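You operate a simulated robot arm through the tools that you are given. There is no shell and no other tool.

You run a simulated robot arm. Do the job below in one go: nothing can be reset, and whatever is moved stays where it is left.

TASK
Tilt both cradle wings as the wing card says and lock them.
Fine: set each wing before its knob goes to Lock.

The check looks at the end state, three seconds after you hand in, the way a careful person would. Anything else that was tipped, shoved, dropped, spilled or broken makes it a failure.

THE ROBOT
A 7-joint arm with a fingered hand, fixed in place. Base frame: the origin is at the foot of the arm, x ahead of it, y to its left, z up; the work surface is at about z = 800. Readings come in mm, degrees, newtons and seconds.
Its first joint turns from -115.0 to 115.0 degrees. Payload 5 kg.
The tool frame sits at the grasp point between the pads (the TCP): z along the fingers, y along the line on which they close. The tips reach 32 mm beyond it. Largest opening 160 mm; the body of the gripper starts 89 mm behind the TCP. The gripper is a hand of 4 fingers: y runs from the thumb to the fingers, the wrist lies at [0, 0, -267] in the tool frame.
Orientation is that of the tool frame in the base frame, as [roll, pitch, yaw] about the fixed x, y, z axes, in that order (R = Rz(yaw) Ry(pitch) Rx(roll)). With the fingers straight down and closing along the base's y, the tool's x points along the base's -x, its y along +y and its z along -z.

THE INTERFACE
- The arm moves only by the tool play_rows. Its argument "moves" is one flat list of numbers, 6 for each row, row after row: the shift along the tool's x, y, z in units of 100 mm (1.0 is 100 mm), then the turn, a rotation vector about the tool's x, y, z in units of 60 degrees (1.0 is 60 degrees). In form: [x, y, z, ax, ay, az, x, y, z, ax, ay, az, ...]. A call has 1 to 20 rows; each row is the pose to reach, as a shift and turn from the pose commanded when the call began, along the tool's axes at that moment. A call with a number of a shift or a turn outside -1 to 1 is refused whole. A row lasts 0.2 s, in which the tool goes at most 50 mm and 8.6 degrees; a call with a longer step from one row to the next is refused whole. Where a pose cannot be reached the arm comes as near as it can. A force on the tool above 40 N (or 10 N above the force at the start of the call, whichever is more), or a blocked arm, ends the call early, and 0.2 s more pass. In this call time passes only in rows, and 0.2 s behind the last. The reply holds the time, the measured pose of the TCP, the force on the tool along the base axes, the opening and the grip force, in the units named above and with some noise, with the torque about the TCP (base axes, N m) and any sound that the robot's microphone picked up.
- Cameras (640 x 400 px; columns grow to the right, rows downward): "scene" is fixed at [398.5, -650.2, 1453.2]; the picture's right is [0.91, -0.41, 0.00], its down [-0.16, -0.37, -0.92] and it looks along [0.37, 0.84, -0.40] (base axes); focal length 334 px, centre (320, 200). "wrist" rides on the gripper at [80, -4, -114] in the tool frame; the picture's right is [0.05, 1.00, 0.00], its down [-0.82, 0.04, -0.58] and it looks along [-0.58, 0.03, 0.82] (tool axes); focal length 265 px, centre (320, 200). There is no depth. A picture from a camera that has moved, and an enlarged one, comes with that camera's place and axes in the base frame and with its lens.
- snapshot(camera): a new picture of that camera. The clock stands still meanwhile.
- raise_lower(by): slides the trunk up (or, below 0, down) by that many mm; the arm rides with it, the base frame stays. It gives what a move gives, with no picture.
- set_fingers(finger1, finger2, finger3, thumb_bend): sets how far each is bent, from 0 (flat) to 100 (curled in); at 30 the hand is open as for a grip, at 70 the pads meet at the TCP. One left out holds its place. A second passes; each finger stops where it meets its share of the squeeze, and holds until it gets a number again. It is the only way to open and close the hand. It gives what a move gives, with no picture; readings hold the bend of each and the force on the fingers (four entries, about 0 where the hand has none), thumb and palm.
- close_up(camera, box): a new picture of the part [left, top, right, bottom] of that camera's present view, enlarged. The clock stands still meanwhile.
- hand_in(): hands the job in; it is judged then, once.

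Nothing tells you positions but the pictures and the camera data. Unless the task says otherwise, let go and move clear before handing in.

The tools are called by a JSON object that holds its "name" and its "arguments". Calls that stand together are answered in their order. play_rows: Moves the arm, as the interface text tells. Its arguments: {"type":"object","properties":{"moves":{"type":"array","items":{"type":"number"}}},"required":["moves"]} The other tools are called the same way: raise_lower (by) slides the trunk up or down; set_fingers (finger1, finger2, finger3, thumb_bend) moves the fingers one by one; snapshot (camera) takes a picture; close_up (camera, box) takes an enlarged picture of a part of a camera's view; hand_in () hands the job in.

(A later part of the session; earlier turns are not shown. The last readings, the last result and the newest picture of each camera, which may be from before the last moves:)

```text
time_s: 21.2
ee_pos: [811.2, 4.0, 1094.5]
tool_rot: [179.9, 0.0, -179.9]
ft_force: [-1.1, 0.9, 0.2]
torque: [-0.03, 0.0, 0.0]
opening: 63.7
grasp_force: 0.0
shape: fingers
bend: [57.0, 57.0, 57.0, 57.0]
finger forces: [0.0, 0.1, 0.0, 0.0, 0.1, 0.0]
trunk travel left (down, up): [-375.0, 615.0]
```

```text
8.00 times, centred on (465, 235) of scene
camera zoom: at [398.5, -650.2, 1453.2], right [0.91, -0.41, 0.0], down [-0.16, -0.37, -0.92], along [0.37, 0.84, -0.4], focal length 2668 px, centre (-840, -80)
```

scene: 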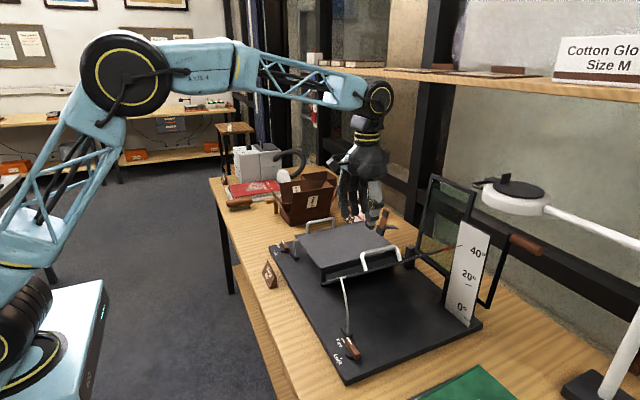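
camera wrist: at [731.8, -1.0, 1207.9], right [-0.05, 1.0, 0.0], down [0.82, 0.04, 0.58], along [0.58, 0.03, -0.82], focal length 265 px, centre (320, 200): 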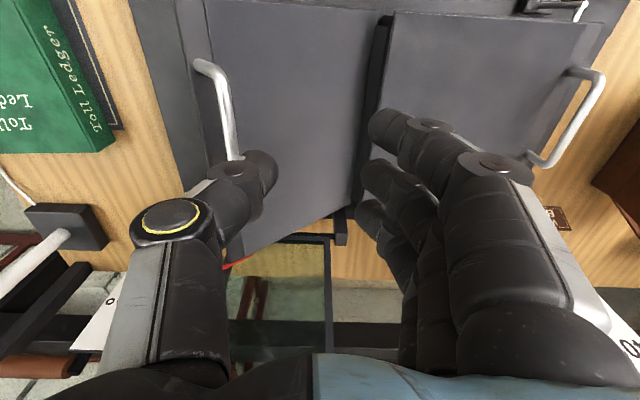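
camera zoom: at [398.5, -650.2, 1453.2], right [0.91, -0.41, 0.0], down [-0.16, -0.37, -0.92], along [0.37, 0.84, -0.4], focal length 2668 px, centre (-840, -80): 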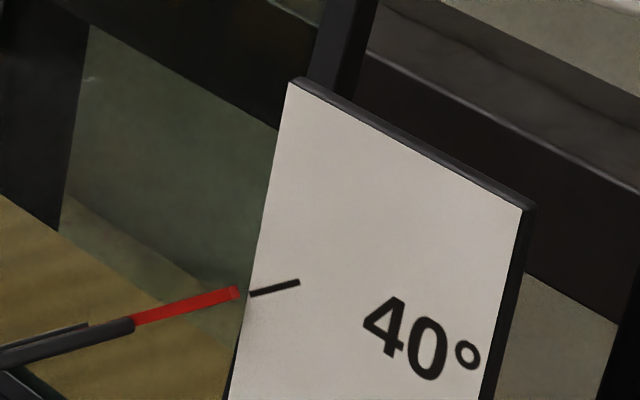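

The near wing is stable at 40°. Next I move toward the near knob, going around in front of the wing at a safe height.

{"name": "play_rows", "arguments": {"moves": [0.35, 0, -0.05, 0, 0, 0, 0.7, -0.2, -0.05, 0, 0, 0, 1.0, -0.5, -0.05, 0, 0, 0, 1.0, -0.8, -0.05, 0, 0, 0, 1.0, -1.0, -0.05, 0, 0, 0]}}

{"name": "play_rows", "arguments": {"moves": [0.25, -0.4, 0, 0, 0, 0, 0.5, -0.8, 0, 0, 0, 0, 0.6, -1.0, 0, 0, 0, 0]}}

{"name": "snapshot", "arguments": {"camera": "wrist"}}

{"name": "close_up", "arguments": {"camera": "wrist", "box": [240, 60, 440, 230]}}

```text
time_s: 22.4
ee_pos: [711.7, -97.4, 1099.9]
tool_rot: [180.0, 0.1, 180.0]
ft_force: [0.9, 0.6, 0.2]
torque: [0.0, 0.03, 0.01]
opening: 63.6
grasp_force: 0.0
shape: fingers
bend: [57.0, 57.0, 57.0, 57.0]
finger forces: [0.0, 0.0, 0.0, 0.0, 0.0, 0.0]
trunk travel left (down, up): [-375.0, 615.0]
```

```text
time_s: 23.2
ee_pos: [651.3, -197.3, 1100.0]
tool_rot: [179.9, -0.1, 179.9]
ft_force: [-0.1, 0.1, 0.7]
torque: [0.0, 0.01, -0.03]
opening: 63.8
grasp_force: 0.0
shape: fingers
bend: [57.0, 57.0, 57.0, 57.0]
finger forces: [0.0, 0.0, 0.1, 0.0, 0.0, 0.0]
trunk travel left (down, up): [-375.0, 615.0]
```

```text
taken
camera wrist: at [571.6, -203.1, 1212.8], right [-0.05, 1.0, 0.0], down [0.82, 0.04, 0.58], along [0.58, 0.03, -0.82], focal length 265 px, centre (320, 200)
```

wrist: 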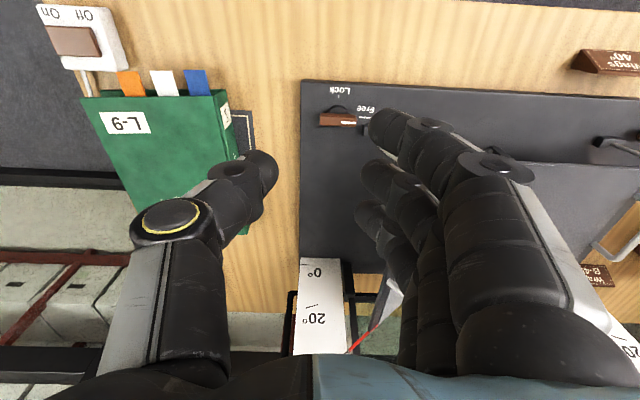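

```text
2.35 times, centred on (340, 145) of wrist
camera zoom: at [571.6, -203.1, 1212.8], right [-0.05, 1.0, 0.0], down [0.82, 0.04, 0.58], along [0.58, 0.03, -0.82], focal length 624 px, centre (273, 329)
```

zoom: 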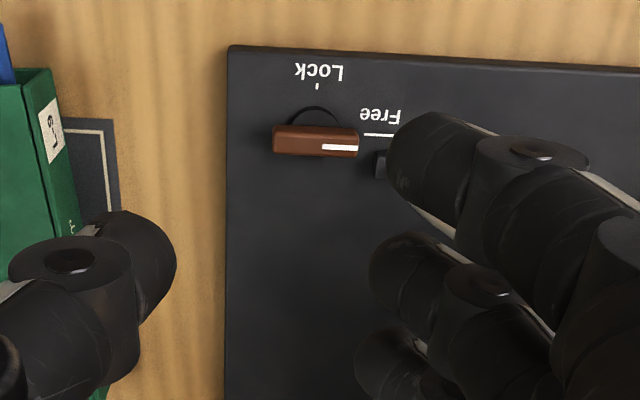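

I place the near knob axis at about (693,-171.5), with the bar top at z≈851. The raised wing would crowd a gripping twist, so I plan to push the bar's rear (-y) end toward +x with closed fingertips, then square it with a +y push. First I close the hand to see its tip shape.

{"name": "set_fingers", "arguments": {"finger1": 74, "finger2": 74, "finger3": 74, "thumb_bend": 74}}

{"name": "snapshot", "arguments": {"camera": "wrist"}}

{"name": "close_up", "arguments": {"camera": "scene", "box": [220, 100, 420, 260]}}

```text
time_s: 24.2
ee_pos: [652.8, -197.9, 1100.0]
tool_rot: [179.9, 0.1, -180.0]
ft_force: [-0.1, 0.3, 1.0]
torque: [0.01, 0.02, 0.01]
opening: 17.5
grasp_force: 0.2
shape: fingers
bend: [74.0, 72.0, 74.0, 72.0]
finger forces: [0.1, 0.0, 0.0, 0.1, 0.0, 0.1]
trunk travel left (down, up): [-375.0, 615.0]
```

```text
taken
camera wrist: at [572.0, -202.7, 1212.8], right [-0.05, 1.0, 0.0], down [0.82, 0.04, 0.58], along [0.58, 0.03, -0.82], focal length 265 px, centre (320, 200)
```

wrist: 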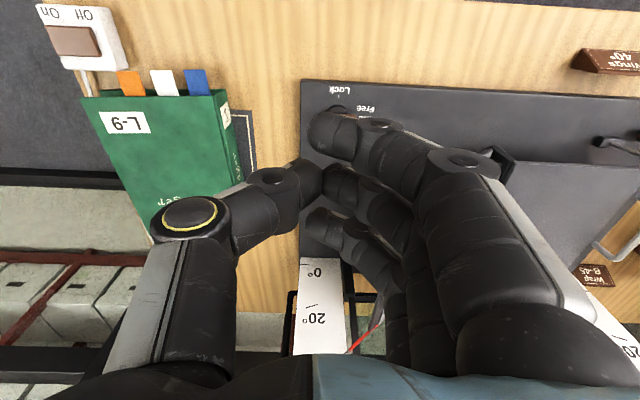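

```text
2.50 times, centred on (320, 180) of scene
camera zoom: at [398.5, -650.2, 1453.2], right [0.91, -0.41, 0.0], down [-0.16, -0.37, -0.92], along [0.37, 0.84, -0.4], focal length 834 px, centre (320, 250)
```

zoom: 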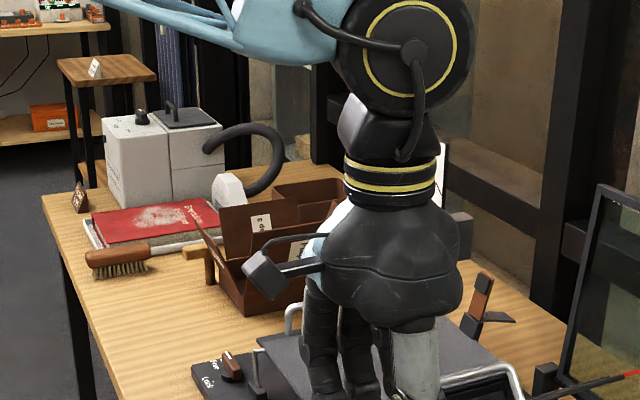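

The three fingertips sit in a row about 32 mm apart along x. I curl two fingers in so that a single fingertip remains as the pusher.

{"name": "set_fingers", "arguments": {"finger1": 100, "finger2": 100, "finger3": 72, "thumb_bend": 30}}

{"name": "snapshot", "arguments": {"camera": "wrist"}}

{"name": "close_up", "arguments": {"camera": "scene", "box": [280, 160, 440, 290]}}

```text
time_s: 25.2
ee_pos: [651.5, -198.4, 1100.5]
tool_rot: [-180.0, 0.1, -180.0]
ft_force: [-0.3, 0.4, 0.0]
torque: [-0.01, -0.02, -0.04]
opening: 78.4
grasp_force: 0.1
shape: fingers
bend: [100.0, 100.0, 72.0, 30.0]
finger forces: [0.0, 0.1, 0.0, 0.2, 0.1, 0.0]
trunk travel left (down, up): [-375.0, 615.0]
```

```text
taken
camera wrist: at [572.0, -202.7, 1212.8], right [-0.05, 1.0, 0.0], down [0.82, 0.04, 0.58], along [0.58, 0.03, -0.82], focal length 265 px, centre (320, 200)
```

wrist: 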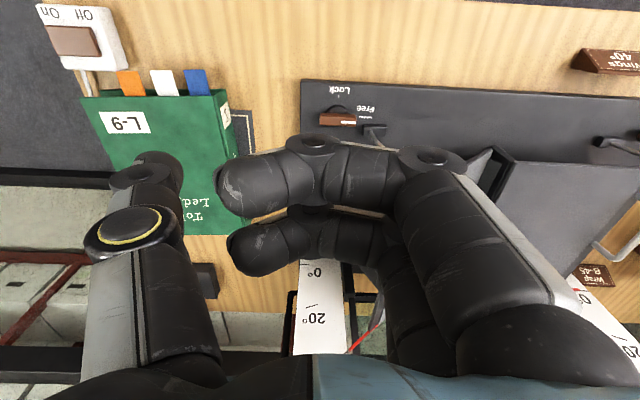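

```text
3.08 times, centred on (360, 225) of scene
camera zoom: at [398.5, -650.2, 1453.2], right [0.91, -0.41, 0.0], down [-0.16, -0.37, -0.92], along [0.37, 0.84, -0.4], focal length 1026 px, centre (197, 123)
```

zoom: 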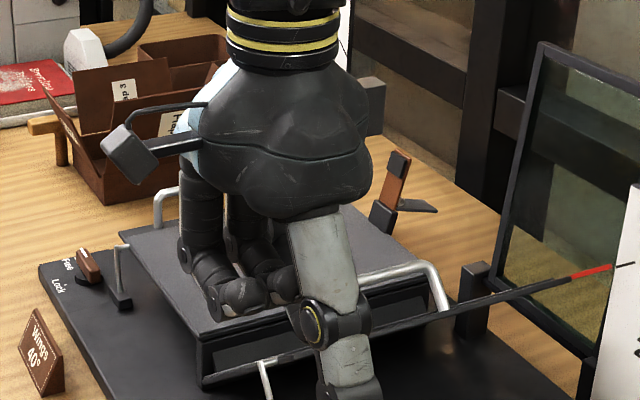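

Finger 3 is the one furthest in +x, and the curled fingers sit about 45 mm higher than its tip. I tilt the hand 15° so the wrist leans away from the raised wing, bring the thumb in a bit, and position in front of the knob's -y end.

{"name": "set_fingers", "arguments": {"thumb_bend": 45}}

{"name": "play_rows", "arguments": {"moves": [0.13, -0.04, 0, -0.125, 0, 0, 0.26, -0.09, 0, -0.25, 0, 0]}}

{"name": "raise_lower", "arguments": {"by": -180}}

{"name": "snapshot", "arguments": {"camera": "wrist"}}

{"name": "close_up", "arguments": {"camera": "scene", "box": [280, 240, 420, 380]}}

```text
time_s: 26.2
ee_pos: [651.9, -197.4, 1100.0]
tool_rot: [180.0, -0.1, -180.0]
ft_force: [0.9, -0.2, -0.6]
torque: [-0.03, -0.01, -0.01]
opening: 66.1
grasp_force: 0.1
shape: fingers
bend: [100.0, 100.0, 72.0, 45.0]
finger forces: [0.0, 0.0, 0.0, 0.0, 0.0, 0.0]
trunk travel left (down, up): [-375.0, 615.0]
```

```text
time_s: 26.8
ee_pos: [625.3, -206.5, 1098.8]
tool_rot: [164.9, 0.0, -180.0]
ft_force: [-0.2, 0.2, -0.2]
torque: [0.0, 0.02, 0.0]
opening: 65.8
grasp_force: 0.1
shape: fingers
bend: [100.0, 100.0, 72.0, 45.0]
finger forces: [0.0, 0.0, 0.1, 0.0, 0.1, 0.1]
trunk travel left (down, up): [-375.0, 615.0]
```

```text
time_s: 28.8
ee_pos: [624.4, -205.8, 920.1]
tool_rot: [165.0, 0.0, -180.0]
ft_force: [0.1, 0.5, 0.0]
torque: [-0.05, 0.04, -0.02]
opening: 65.8
grasp_force: 0.1
shape: fingers
bend: [100.0, 100.0, 72.0, 45.0]
finger forces: [0.1, 0.0, 0.0, 0.1, 0.0, 0.1]
trunk travel left (down, up): [-195.0, 795.0]
```

```text
taken
camera wrist: at [545.8, -239.4, 1027.6], right [-0.05, 0.96, 0.26], down [0.82, -0.11, 0.57], along [0.58, 0.24, -0.78], focal length 265 px, centre (320, 200)
```

wrist: 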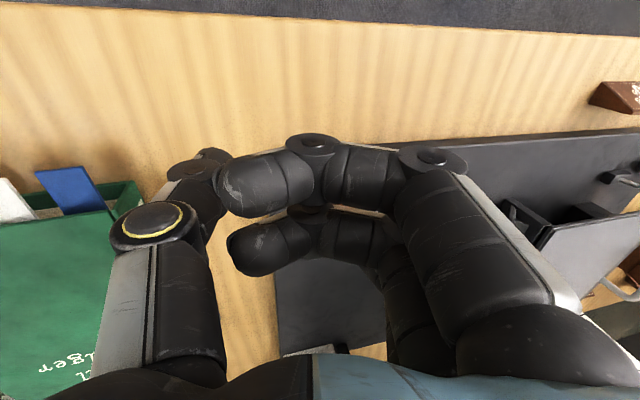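

```text
2.86 times, centred on (350, 310) of scene
camera zoom: at [398.5, -650.2, 1453.2], right [0.91, -0.41, 0.0], down [-0.16, -0.37, -0.92], along [0.37, 0.84, -0.4], focal length 953 px, centre (234, -114)
```

zoom: 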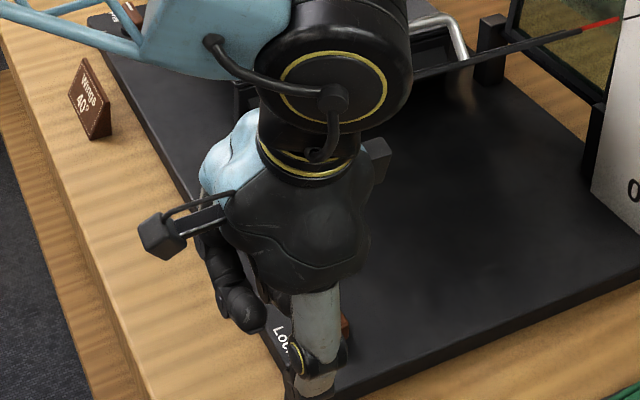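

From here the curled fingers hide the knob. A better approach is to tilt the wrist toward the front (-x) and use finger 1, the lowest and most visible one. I rise a little, undo the side tilt, swap fingers and pitch the hand.

{"name": "play_rows", "arguments": {"moves": [0, 0.05, -0.2, 0.125, 0, 0, 0, 0.104, -0.386, 0.25, 0, 0]}}

{"name": "set_fingers", "arguments": {"finger1": 72, "finger2": 100, "finger3": 100, "thumb_bend": 40}}

{"name": "play_rows", "arguments": {"moves": [0, 0, 0, 0, -0.13, 0, 0, 0, 0, 0, -0.26, 0, 0, 0, 0, 0, -0.39, 0, 0, 0, 0, 0, -0.52, 0, 0, 0, 0, 0, -0.65, 0]}}

{"name": "snapshot", "arguments": {"camera": "wrist"}}

{"name": "snapshot", "arguments": {"camera": "scene"}}

```text
time_s: 29.4
ee_pos: [626.9, -205.5, 959.1]
tool_rot: [-179.9, 0.0, 179.9]
ft_force: [-0.2, -1.3, -0.4]
torque: [0.05, 0.01, -0.02]
opening: 65.9
grasp_force: 0.0
shape: fingers
bend: [100.0, 100.0, 72.0, 45.0]
finger forces: [0.0, 0.0, 0.0, 0.0, 0.0, 0.1]
trunk travel left (down, up): [-195.0, 795.0]
```

```text
time_s: 30.4
ee_pos: [626.9, -205.1, 959.5]
tool_rot: [180.0, -0.1, 180.0]
ft_force: [-0.6, -0.7, 0.6]
torque: [-0.01, 0.01, -0.01]
opening: 69.1
grasp_force: 0.2
shape: fingers
bend: [72.0, 100.0, 100.0, 40.0]
finger forces: [0.1, 0.1, 0.1, 0.1, 0.0, 0.0]
trunk travel left (down, up): [-195.0, 795.0]
```

```text
time_s: 31.6
ee_pos: [626.0, -205.1, 960.1]
tool_rot: [-180.0, 39.1, 179.9]
ft_force: [-0.3, 0.2, -0.6]
torque: [0.03, 0.0, -0.03]
opening: 69.1
grasp_force: 0.1
shape: fingers
bend: [72.0, 100.0, 100.0, 40.0]
finger forces: [0.0, 0.0, 0.1, 0.1, 0.0, 0.1]
trunk travel left (down, up): [-195.0, 795.0]
```

```text
taken
camera wrist: at [492.0, -210.1, 997.1], right [-0.04, 1.0, -0.03], down [0.27, 0.04, 0.96], along [0.96, 0.03, -0.27], focal length 265 px, centre (320, 200)
```

wrist: 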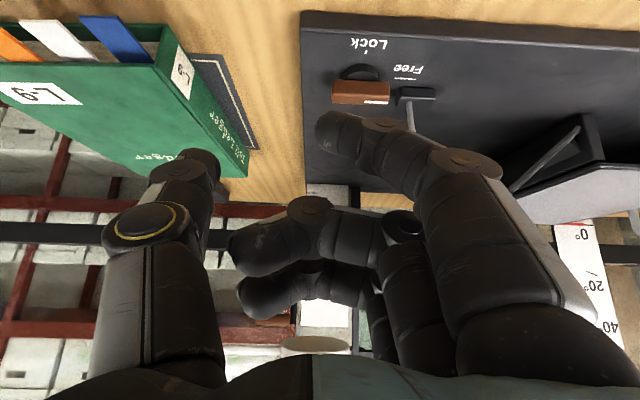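

```text
taken
```

scene: 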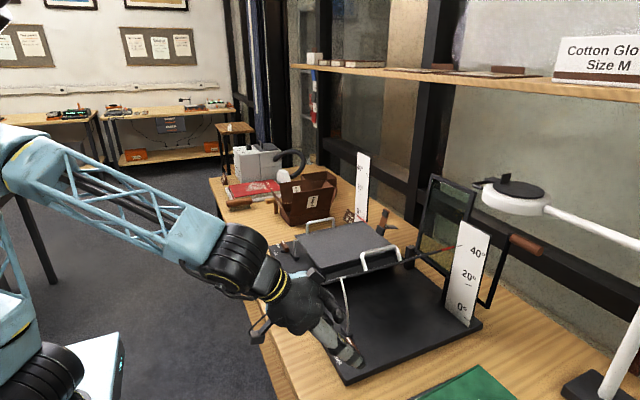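

Now the knob and finger 1 are both in clear view. The tip is about 1 mm in front of and 42 mm below the TCP. I lower to pushing height in front of the bar's -y end.

{"name": "play_rows", "arguments": {"moves": [0.13, 0.03, 0.24, 0, 0, 0, 0.26, 0.06, 0.48, 0, 0, 0, 0.394, 0.09, 0.71, 0, 0, 0]}}

{"name": "snapshot", "arguments": {"camera": "wrist"}}

{"name": "close_up", "arguments": {"camera": "scene", "box": [280, 280, 420, 390]}}

```text
time_s: 32.4
ee_pos: [639.0, -196.7, 880.9]
tool_rot: [-180.0, 38.9, 180.0]
ft_force: [-1.0, 0.4, 0.4]
torque: [0.02, 0.01, 0.06]
opening: 69.2
grasp_force: 0.0
shape: fingers
bend: [72.0, 100.0, 100.0, 40.0]
finger forces: [0.1, 0.1, 0.0, 0.1, 0.0, 0.0]
trunk travel left (down, up): [-195.0, 795.0]
```

```text
taken
camera wrist: at [505.7, -200.6, 918.3], right [-0.04, 1.0, -0.03], down [0.27, 0.04, 0.96], along [0.96, 0.03, -0.27], focal length 265 px, centre (320, 200)
```

wrist: 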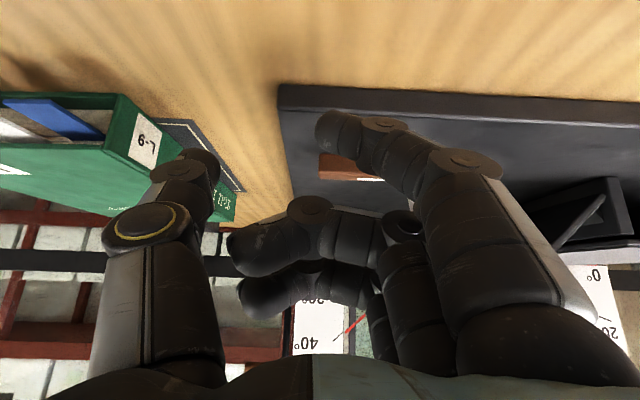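

```text
3.64 times, centred on (350, 335) of scene
camera zoom: at [398.5, -650.2, 1453.2], right [0.91, -0.41, 0.0], down [-0.16, -0.37, -0.92], along [0.37, 0.84, -0.4], focal length 1213 px, centre (211, -291)
```

zoom: 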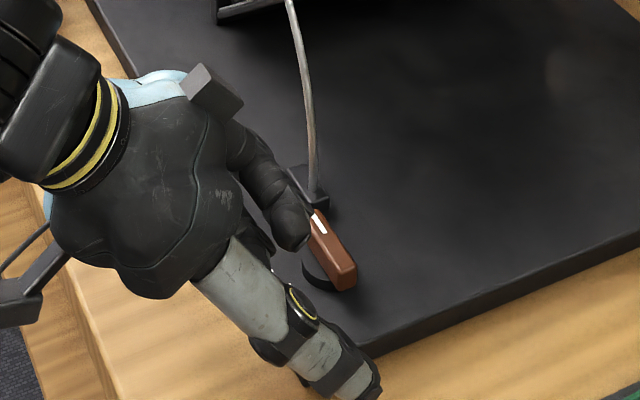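

The fingertip sits just in front of the bar's -y end. I push forward (+x) by about 51 mm, slowly, to start turning the knob.

{"name": "play_rows", "arguments": {"moves": [-0.117, 0, 0.094, 0, 0, 0, -0.233, 0, 0.188, 0, 0, 0, -0.29, 0, 0.235, 0, 0, 0, -0.345, 0, 0.278, 0, 0, 0, -0.397, 0, 0.321, 0, 0, 0]}}

{"name": "snapshot", "arguments": {"camera": "wrist"}}

{"name": "close_up", "arguments": {"camera": "scene", "box": [280, 280, 420, 390]}}

```text
time_s: 33.6
ee_pos: [691.7, -195.3, 878.5]
tool_rot: [-179.9, 38.9, -180.0]
ft_force: [0.4, -0.6, 0.1]
torque: [-0.02, 0.04, -0.02]
opening: 68.8
grasp_force: 0.1
shape: fingers
bend: [72.0, 100.0, 100.0, 40.0]
finger forces: [0.5, 0.0, 0.0, 0.1, 0.1, 0.1]
trunk travel left (down, up): [-195.0, 795.0]
```

```text
taken
camera wrist: at [557.0, -200.3, 916.2], right [-0.04, 1.0, -0.03], down [0.27, 0.04, 0.96], along [0.96, 0.03, -0.27], focal length 265 px, centre (320, 200)
```

wrist: 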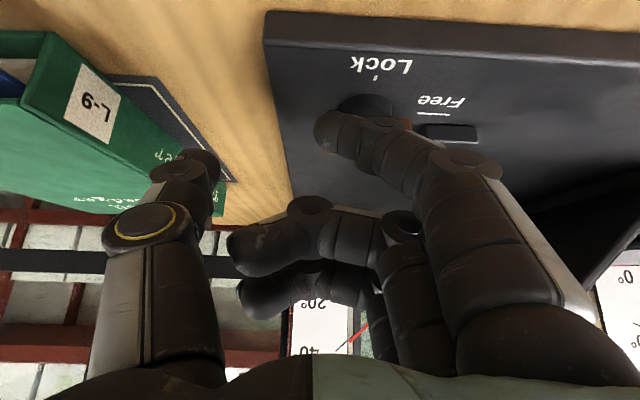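

```text
3.64 times, centred on (350, 335) of scene
camera zoom: at [398.5, -650.2, 1453.2], right [0.91, -0.41, 0.0], down [-0.16, -0.37, -0.92], along [0.37, 0.84, -0.4], focal length 1213 px, centre (211, -291)
```

zoom: 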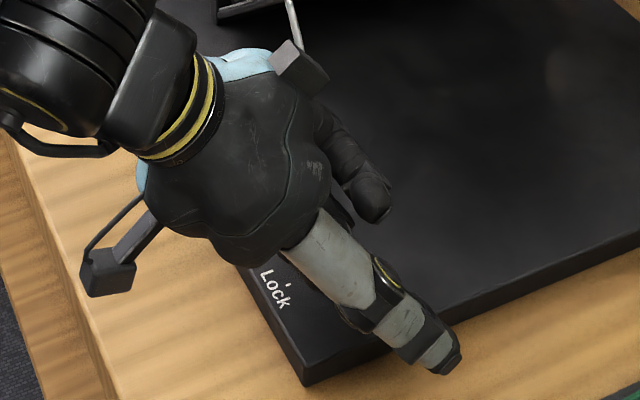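

I zoom in to see whether the bar turned.

{"name": "close_up", "arguments": {"camera": "wrist", "box": [280, 50, 480, 190]}}

```text
2.86 times, centred on (380, 120) of wrist
camera zoom: at [557.0, -200.3, 916.2], right [-0.04, 1.0, -0.03], down [0.27, 0.04, 0.96], along [0.96, 0.03, -0.27], focal length 758 px, centre (149, 429)
```

zoom: 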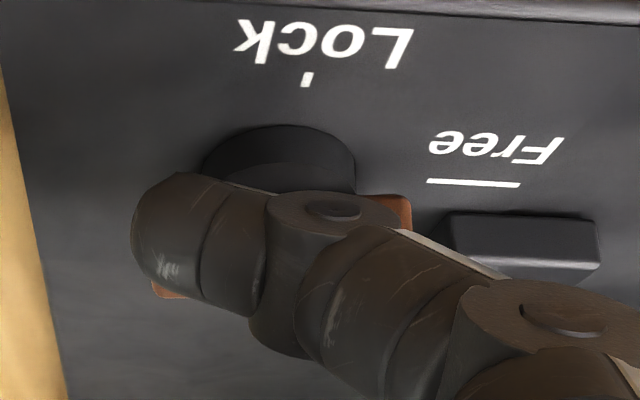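

The bar has turned about 45° already with hardly any force. I continue +x by 16 mm, then start the +y push.

{"name": "play_rows", "arguments": {"moves": [-0.062, 0, 0.05, 0, 0, 0, -0.124, 0, 0.1005, 0, 0, 0, -0.124, 0.03, 0.1005, 0, 0, 0, -0.124, 0.05, 0.1005, 0, 0, 0]}}

{"name": "close_up", "arguments": {"camera": "wrist", "box": [280, 50, 480, 190]}}

{"name": "close_up", "arguments": {"camera": "scene", "box": [280, 280, 420, 390]}}

```text
time_s: 34.6
ee_pos: [706.2, -190.1, 880.0]
tool_rot: [180.0, 39.1, 179.9]
ft_force: [-1.3, -4.2, 6.1]
torque: [-0.08, 0.1, 0.09]
opening: 62.9
grasp_force: 3.6
shape: fingers
bend: [74.0, 100.0, 100.0, 40.0]
finger forces: [7.5, 0.0, 0.1, 0.0, 0.1, 0.0]
trunk travel left (down, up): [-195.0, 795.0]
```

```text
2.86 times, centred on (380, 120) of wrist
camera zoom: at [572.5, -196.5, 917.2], right [-0.04, 1.0, -0.03], down [0.27, 0.04, 0.96], along [0.96, 0.03, -0.27], focal length 758 px, centre (149, 429)
```

zoom: 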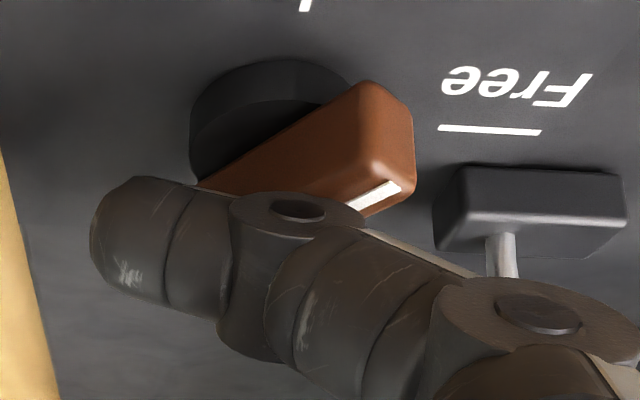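

```text
3.64 times, centred on (350, 335) of scene
camera zoom: at [398.5, -650.2, 1453.2], right [0.91, -0.41, 0.0], down [-0.16, -0.37, -0.92], along [0.37, 0.84, -0.4], focal length 1213 px, centre (211, -291)
```

zoom: 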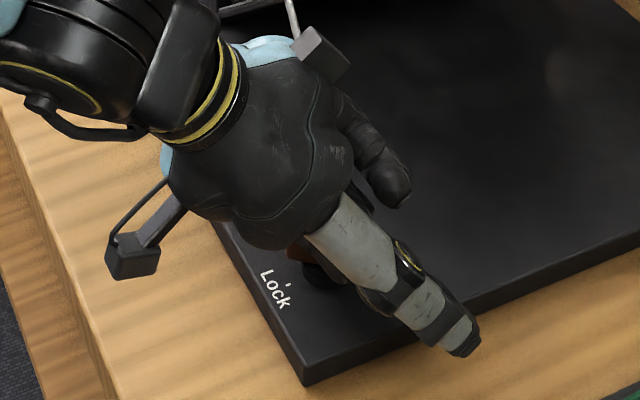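

The bar is near 55–60° now, but the sloping finger back is starting to ride up over it. I'll lift off and finish from the other side: with finger 1 more open (steeper), I'll push the stripe end in -y with its pad.

{"name": "play_rows", "arguments": {"moves": [-0.15, -0.03, -0.19, 0, 0, 0, -0.314, -0.03, -0.389, 0, 0, 0]}}

{"name": "set_fingers", "arguments": {"finger1": 50, "thumb_bend": 30}}

{"name": "snapshot", "arguments": {"camera": "wrist"}}

{"name": "snapshot", "arguments": {"camera": "scene"}}

```text
time_s: 35.2
ee_pos: [707.2, -191.9, 930.6]
tool_rot: [-180.0, 39.0, -179.9]
ft_force: [0.2, -0.7, 0.3]
torque: [0.04, 0.0, 0.01]
opening: 69.2
grasp_force: 0.1
shape: fingers
bend: [72.0, 100.0, 100.0, 40.0]
finger forces: [0.0, 0.0, 0.0, 0.1, 0.1, 0.0]
trunk travel left (down, up): [-195.0, 795.0]
```

```text
time_s: 36.2
ee_pos: [707.2, -192.1, 929.9]
tool_rot: [179.9, 39.0, 179.9]
ft_force: [0.0, 1.0, -0.5]
torque: [-0.01, -0.06, 0.02]
opening: 130.1
grasp_force: 0.0
shape: fingers
bend: [50.0, 100.0, 100.0, 30.0]
finger forces: [0.1, 0.0, 0.0, 0.0, 0.0, 0.0]
trunk travel left (down, up): [-195.0, 795.0]
```

```text
taken
camera wrist: at [573.9, -196.9, 967.3], right [-0.04, 1.0, -0.03], down [0.27, 0.04, 0.96], along [0.96, 0.03, -0.27], focal length 265 px, centre (320, 200)
```

wrist: 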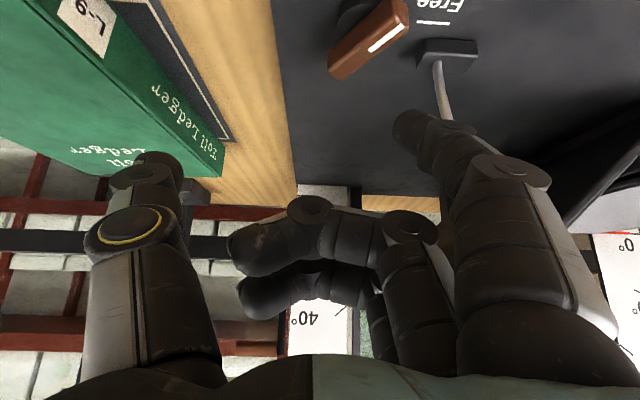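

```text
taken
```

scene: 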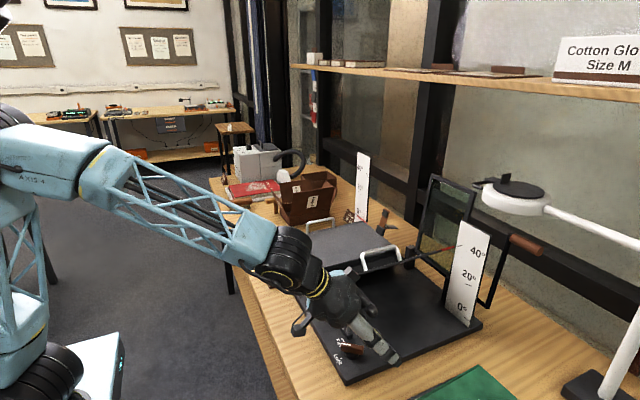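

{"name": "close_up", "arguments": {"camera": "wrist", "box": [300, 0, 500, 140]}}

{"name": "close_up", "arguments": {"camera": "scene", "box": [310, 300, 410, 380]}}

```text
2.86 times, centred on (400, 70) of wrist
camera zoom: at [573.9, -196.9, 967.3], right [-0.04, 1.0, -0.03], down [0.27, 0.04, 0.96], along [0.96, 0.03, -0.27], focal length 758 px, centre (91, 571)
```

zoom: 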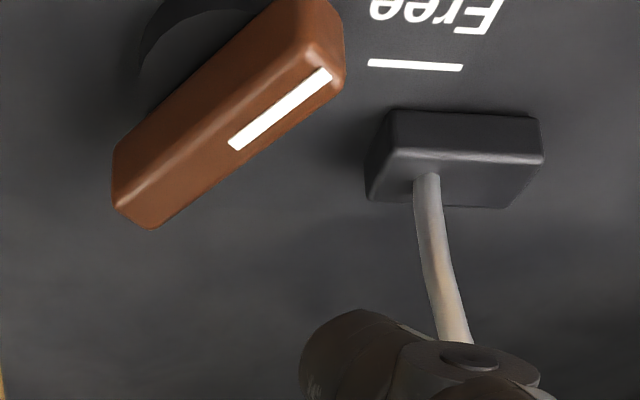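

```text
5.00 times, centred on (360, 340) of scene
camera zoom: at [398.5, -650.2, 1453.2], right [0.91, -0.41, 0.0], down [-0.16, -0.37, -0.92], along [0.37, 0.84, -0.4], focal length 1667 px, centre (120, -500)
```

zoom: 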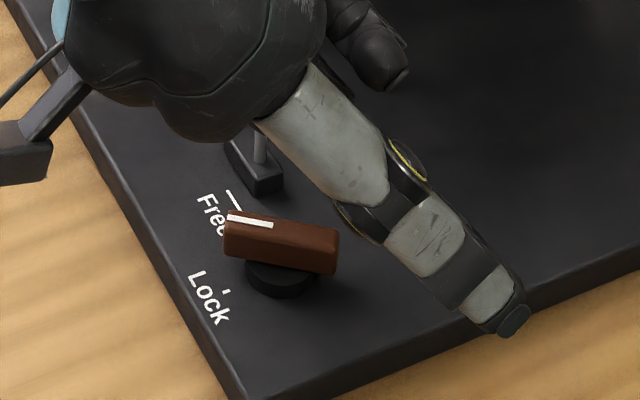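

Both views show the bar at about 45°. I set finger 1 (opened to 50) on the +y side of the stripe end, at low height, ready to push it in -y.

{"name": "play_rows", "arguments": {"moves": [0.16, 0.07, -0.13, 0, 0, 0, 0.319, 0.14, -0.258, 0, 0, 0, 0.432, 0.14, -0.118, 0, 0, 0, 0.545, 0.14, 0.022, 0, 0, 0]}}

{"name": "snapshot", "arguments": {"camera": "wrist"}}

{"name": "close_up", "arguments": {"camera": "scene", "box": [310, 300, 410, 380]}}

```text
time_s: 37.2
ee_pos: [664.8, -179.0, 894.8]
tool_rot: [179.9, 39.0, -180.0]
ft_force: [-0.1, 0.4, -0.4]
torque: [-0.01, -0.03, 0.0]
opening: 130.1
grasp_force: 0.0
shape: fingers
bend: [50.0, 100.0, 100.0, 30.0]
finger forces: [0.0, 0.0, 0.1, 0.1, 0.0, 0.0]
trunk travel left (down, up): [-195.0, 795.0]
```

```text
taken
camera wrist: at [531.5, -184.0, 930.7], right [-0.04, 1.0, -0.03], down [0.27, 0.04, 0.96], along [0.96, 0.03, -0.27], focal length 265 px, centre (320, 200)
```

wrist: 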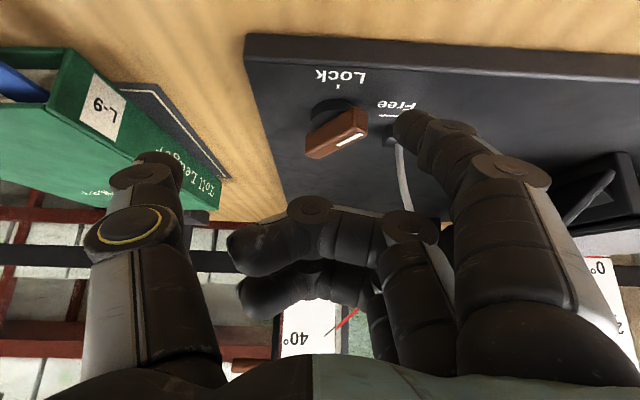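

```text
5.00 times, centred on (360, 340) of scene
camera zoom: at [398.5, -650.2, 1453.2], right [0.91, -0.41, 0.0], down [-0.16, -0.37, -0.92], along [0.37, 0.84, -0.4], focal length 1667 px, centre (120, -500)
```

zoom: 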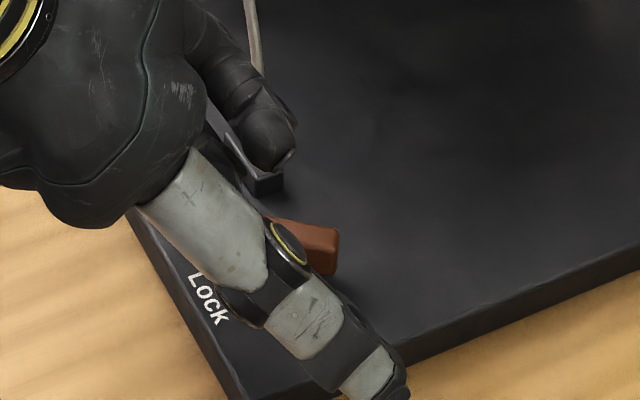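

The finger is on the +y side of the stripe end. I push in -y by about 24 mm and look.

{"name": "play_rows", "arguments": {"moves": [0, -0.08, 0, 0, 0, 0, 0, -0.15, 0, 0, 0, 0, 0, -0.2, 0, 0, 0, 0, 0, -0.24, 0, 0, 0, 0]}}

{"name": "close_up", "arguments": {"camera": "wrist", "box": [290, 50, 490, 190]}}

```text
time_s: 38.2
ee_pos: [664.5, -204.0, 894.4]
tool_rot: [180.0, 39.0, 179.8]
ft_force: [-0.4, 0.7, -0.1]
torque: [0.0, -0.02, 0.01]
opening: 130.6
grasp_force: 0.0
shape: fingers
bend: [50.0, 100.0, 100.0, 30.0]
finger forces: [0.0, 0.0, 0.0, 0.1, 0.0, 0.0]
trunk travel left (down, up): [-195.0, 795.0]
```

```text
2.86 times, centred on (390, 120) of wrist
camera zoom: at [531.9, -209.7, 930.7], right [-0.04, 1.0, -0.03], down [0.27, 0.04, 0.96], along [0.96, 0.03, -0.27], focal length 758 px, centre (120, 429)
```

zoom: 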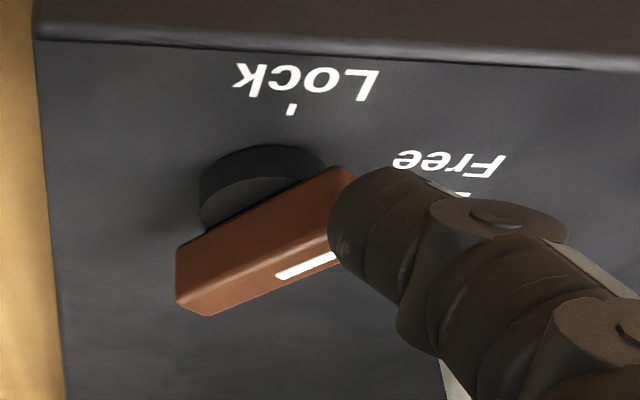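

Contact is about to begin at the stripe end. I keep pushing -y in small steps.

{"name": "play_rows", "arguments": {"moves": [0, -0.05, 0, 0, 0, 0, 0, -0.1, 0, 0, 0, 0]}}

{"name": "close_up", "arguments": {"camera": "wrist", "box": [290, 50, 490, 190]}}

```text
time_s: 38.8
ee_pos: [665.0, -214.6, 894.5]
tool_rot: [179.9, 39.0, 179.8]
ft_force: [-2.5, 1.4, -0.6]
torque: [0.03, 0.08, 0.09]
opening: 133.3
grasp_force: 0.7
shape: fingers
bend: [49.0, 100.0, 100.0, 30.0]
finger forces: [1.9, 0.0, 0.0, 0.0, 0.0, 0.0]
trunk travel left (down, up): [-195.0, 795.0]
```

```text
2.86 times, centred on (390, 120) of wrist
camera zoom: at [531.6, -219.6, 930.2], right [-0.04, 1.0, -0.03], down [0.27, 0.04, 0.96], along [0.96, 0.03, -0.27], focal length 758 px, centre (120, 429)
```

zoom: 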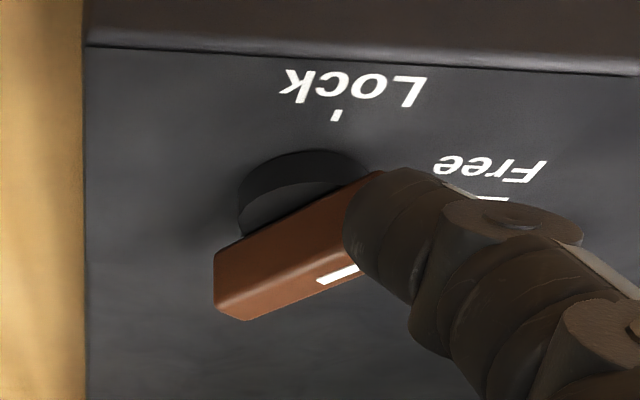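

The fingertip is meeting the end face rather than the long face, so it turns slowly. I back off in +y, shift +x by 10 mm, and push -y again.

{"name": "play_rows", "arguments": {"moves": [0, 0.16, 0, 0, 0, 0, -0.0777, 0.16, 0.0629, 0, 0, 0, -0.0777, 0.08, 0.0629, 0, 0, 0, -0.0777, 0.0, 0.0629, 0, 0, 0]}}

{"name": "close_up", "arguments": {"camera": "wrist", "box": [290, 50, 490, 190]}}

```text
time_s: 39.8
ee_pos: [675.3, -212.3, 893.7]
tool_rot: [-180.0, 38.9, -179.9]
ft_force: [-6.8, 5.8, 1.3]
torque: [0.38, 0.33, 0.38]
opening: 142.9
grasp_force: 3.4
shape: fingers
bend: [45.0, 100.0, 100.0, 30.0]
finger forces: [8.0, 0.1, 0.1, 0.1, 0.1, 0.1]
trunk travel left (down, up): [-195.0, 795.0]
```

```text
2.86 times, centred on (390, 120) of wrist
camera zoom: at [542.4, -218.2, 930.7], right [-0.04, 1.0, -0.03], down [0.27, 0.04, 0.96], along [0.96, 0.03, -0.27], focal length 758 px, centre (120, 429)
```

zoom: 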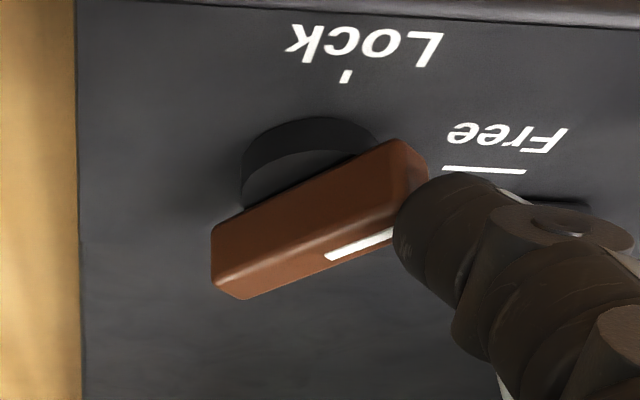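

The finger still bears on the end face. I lift, shift 17 mm in +x to get behind the long face, and come down again.

{"name": "play_rows", "arguments": {"moves": [-0.06, 0.1, -0.08, 0, 0, 0, -0.189, 0.12, -0.233, 0, 0, 0, -0.321, 0.12, -0.126, 0, 0, 0]}}

{"name": "snapshot", "arguments": {"camera": "wrist"}}

{"name": "close_up", "arguments": {"camera": "wrist", "box": [290, 30, 490, 170]}}

```text
time_s: 40.6
ee_pos: [690.8, -202.1, 923.3]
tool_rot: [-180.0, 39.1, 179.9]
ft_force: [-0.5, 0.0, 0.0]
torque: [-0.04, -0.02, 0.01]
opening: 131.2
grasp_force: 0.0
shape: fingers
bend: [50.0, 100.0, 100.0, 30.0]
finger forces: [0.0, 0.0, 0.0, 0.0, 0.0, 0.1]
trunk travel left (down, up): [-195.0, 795.0]
```

```text
taken
camera wrist: at [557.1, -206.8, 960.0], right [-0.04, 1.0, -0.03], down [0.27, 0.04, 0.96], along [0.96, 0.03, -0.27], focal length 265 px, centre (320, 200)
```

wrist: 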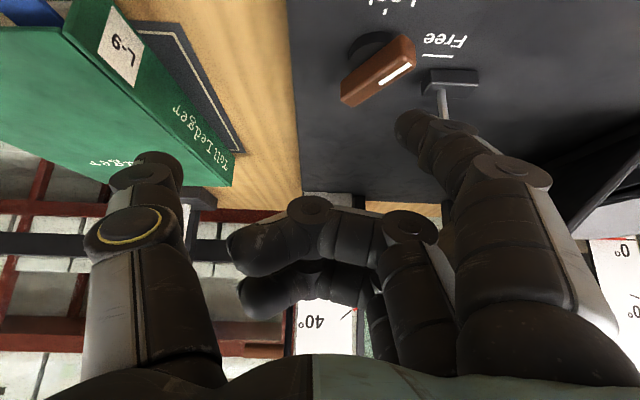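

```text
2.86 times, centred on (390, 100) of wrist
camera zoom: at [557.1, -206.8, 960.0], right [-0.04, 1.0, -0.03], down [0.27, 0.04, 0.96], along [0.96, 0.03, -0.27], focal length 758 px, centre (120, 486)
```

zoom: 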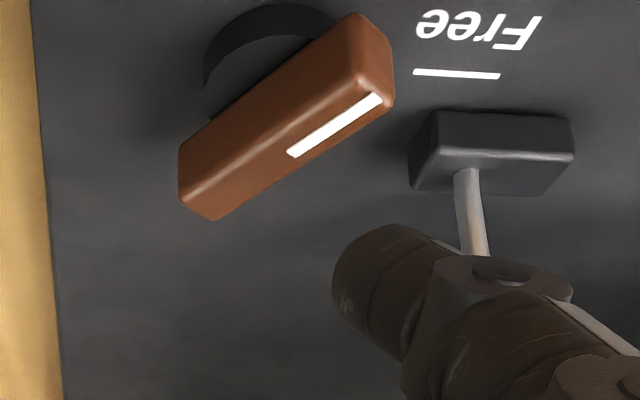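

The bar is at about 52°, with its axis at about (693.5,-171). I descend behind its long face with a small extra offset and check.

{"name": "play_rows", "arguments": {"moves": [-0.02, 0.03, 0.02, 0, 0, 0, 0.07, 0.03, 0.13, 0, 0, 0, 0.165, 0.03, 0.252, 0, 0, 0]}}

{"name": "close_up", "arguments": {"camera": "wrist", "box": [290, 30, 490, 170]}}

```text
time_s: 41.4
ee_pos: [696.4, -197.5, 891.8]
tool_rot: [180.0, 38.9, -179.9]
ft_force: [0.1, 0.7, 0.3]
torque: [-0.01, -0.04, -0.04]
opening: 131.3
grasp_force: 0.5
shape: fingers
bend: [50.0, 100.0, 100.0, 30.0]
finger forces: [0.6, 0.0, 0.1, 0.0, 0.1, 0.0]
trunk travel left (down, up): [-195.0, 795.0]
```

```text
2.86 times, centred on (390, 100) of wrist
camera zoom: at [562.2, -202.7, 929.5], right [-0.04, 1.0, -0.03], down [0.27, 0.04, 0.96], along [0.96, 0.03, -0.27], focal length 758 px, centre (120, 486)
```

zoom: 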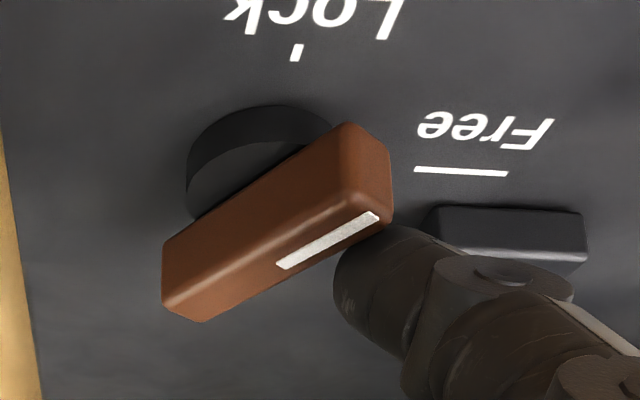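

The finger is now behind the long face at the stripe end. I push diagonally (-x,-y).

{"name": "play_rows", "arguments": {"moves": [0.031, -0.03, -0.025, 0, 0, 0, 0.062, -0.06, -0.05, 0, 0, 0, 0.093, -0.1, -0.075, 0, 0, 0, 0.124, -0.14, -0.1, 0, 0, 0]}}

{"name": "close_up", "arguments": {"camera": "wrist", "box": [290, 30, 490, 170]}}

```text
time_s: 42.4
ee_pos: [680.4, -213.2, 893.6]
tool_rot: [-180.0, 39.0, -180.0]
ft_force: [3.5, 3.5, 2.9]
torque: [0.27, -0.1, -0.16]
opening: 137.0
grasp_force: 2.2
shape: fingers
bend: [47.0, 100.0, 100.0, 30.0]
finger forces: [4.1, 0.0, 0.0, 0.1, 0.0, 0.0]
trunk travel left (down, up): [-195.0, 795.0]
```

```text
2.86 times, centred on (390, 100) of wrist
camera zoom: at [547.0, -217.8, 930.9], right [-0.04, 1.0, -0.03], down [0.27, 0.04, 0.96], along [0.96, 0.03, -0.27], focal length 758 px, centre (120, 486)
```

zoom: 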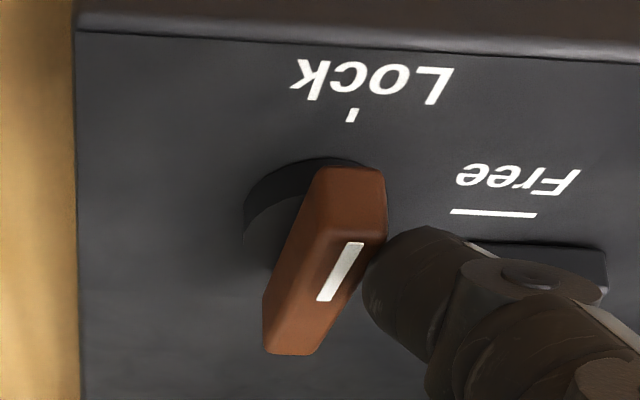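

The stripe now points at the Lock tick. I ease off in +y, lift away, and check from both cameras.

{"name": "play_rows", "arguments": {"moves": [0, 0.08, 0, 0, 0, 0, 0, 0.15, 0, 0, 0, 0, -0.2, 0.15, -0.25, 0, 0, 0, -0.45, 0.15, -0.54, 0, 0, 0, -0.63, 0.1, -0.78, 0, 0, 0]}}

{"name": "snapshot", "arguments": {"camera": "wrist"}}

{"name": "close_up", "arguments": {"camera": "scene", "box": [310, 300, 410, 380]}}

{"name": "close_up", "arguments": {"camera": "scene", "box": [430, 210, 500, 260]}}

```text
time_s: 43.6
ee_pos: [682.1, -201.8, 994.3]
tool_rot: [180.0, 38.9, -180.0]
ft_force: [0.1, -0.8, 0.1]
torque: [0.03, 0.01, 0.0]
opening: 130.9
grasp_force: 0.2
shape: fingers
bend: [50.0, 100.0, 100.0, 30.0]
finger forces: [0.0, 0.0, 0.1, 0.1, 0.1, 0.0]
trunk travel left (down, up): [-195.0, 795.0]
```

```text
taken
camera wrist: at [548.6, -206.2, 1031.9], right [-0.04, 1.0, -0.03], down [0.27, 0.04, 0.96], along [0.96, 0.03, -0.27], focal length 265 px, centre (320, 200)
```

wrist: 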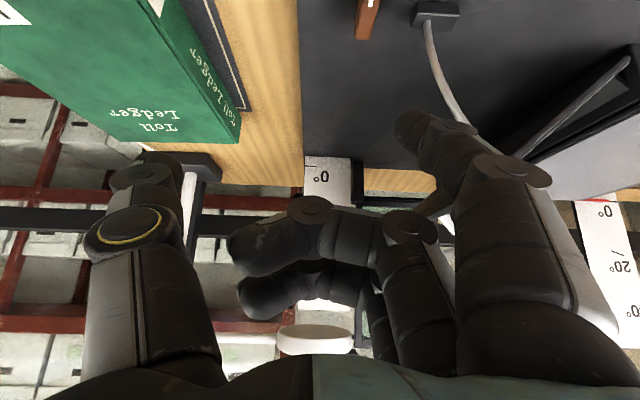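

```text
5.00 times, centred on (360, 340) of scene
camera zoom: at [398.5, -650.2, 1453.2], right [0.91, -0.41, 0.0], down [-0.16, -0.37, -0.92], along [0.37, 0.84, -0.4], focal length 1667 px, centre (120, -500)
```

zoom: 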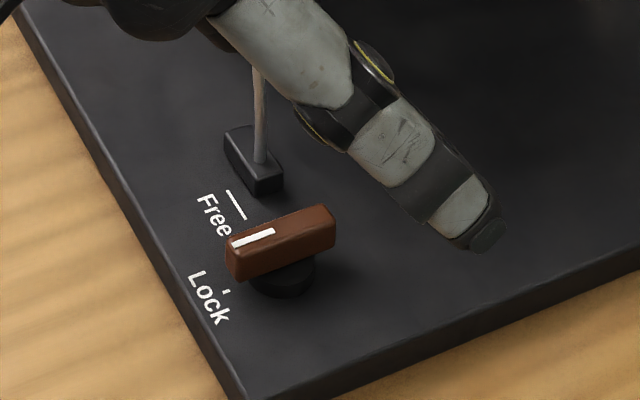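

```text
8.00 times, centred on (465, 235) of scene
camera zoom: at [398.5, -650.2, 1453.2], right [0.91, -0.41, 0.0], down [-0.16, -0.37, -0.92], along [0.37, 0.84, -0.4], focal length 2668 px, centre (-840, -80)
```

zoom: 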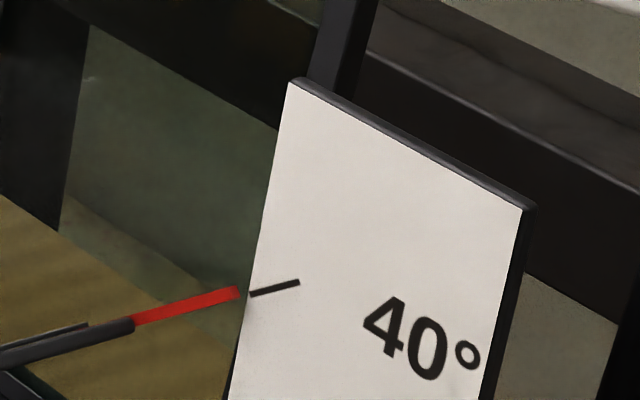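

The near wing still reads 40° and the knob looks at or within a few degrees of Lock. I bring the hand upright for a better top view of the knob.

{"name": "play_rows", "arguments": {"moves": [0.1, -0.05, -0.12, 0, 0.13, 0, 0.2, -0.1, -0.25, 0, 0.26, 0, 0.2, -0.1, -0.25, 0, 0.39, 0, 0.2, -0.1, -0.25, 0, 0.52, 0, 0.2, -0.1, -0.25, 0, 0.65, 0]}}

{"name": "snapshot", "arguments": {"camera": "wrist"}}

{"name": "close_up", "arguments": {"camera": "scene", "box": [310, 300, 410, 380]}}

```text
time_s: 44.8
ee_pos: [648.1, -212.2, 1000.1]
tool_rot: [180.0, -0.1, 179.8]
ft_force: [-0.5, -0.8, -0.4]
torque: [0.01, -0.04, -0.01]
opening: 130.6
grasp_force: 0.0
shape: fingers
bend: [50.0, 100.0, 100.0, 30.0]
finger forces: [0.1, 0.0, 0.0, 0.1, 0.0, 0.1]
trunk travel left (down, up): [-195.0, 795.0]
```

```text
taken
camera wrist: at [568.9, -217.5, 1113.3], right [-0.05, 1.0, 0.0], down [0.82, 0.04, 0.58], along [0.58, 0.03, -0.82], focal length 265 px, centre (320, 200)
```

wrist: 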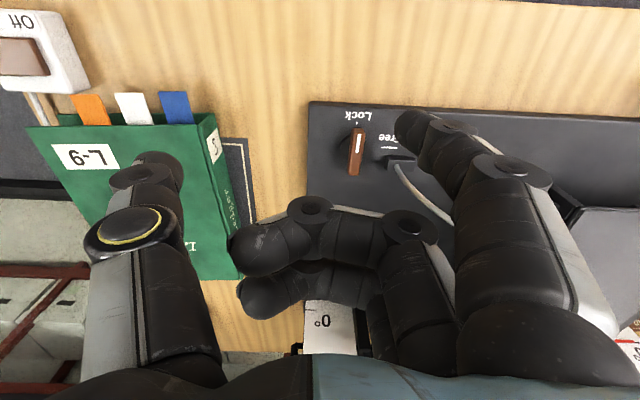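

```text
5.00 times, centred on (360, 340) of scene
camera zoom: at [398.5, -650.2, 1453.2], right [0.91, -0.41, 0.0], down [-0.16, -0.37, -0.92], along [0.37, 0.84, -0.4], focal length 1667 px, centre (120, -500)
```

zoom: 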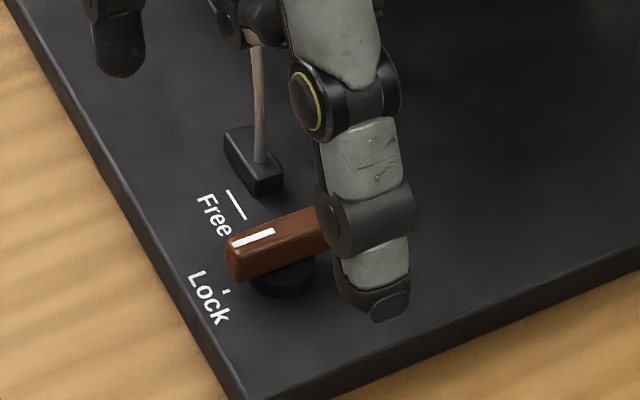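

{"name": "close_up", "arguments": {"camera": "wrist", "box": [310, 95, 430, 185]}}

```text
4.44 times, centred on (370, 140) of wrist
camera zoom: at [568.9, -217.5, 1113.3], right [-0.05, 1.0, 0.0], down [0.82, 0.04, 0.58], along [0.58, 0.03, -0.82], focal length 1180 px, centre (98, 467)
```

zoom: 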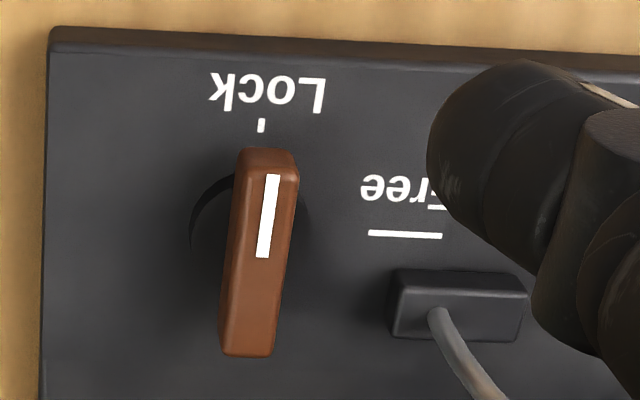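

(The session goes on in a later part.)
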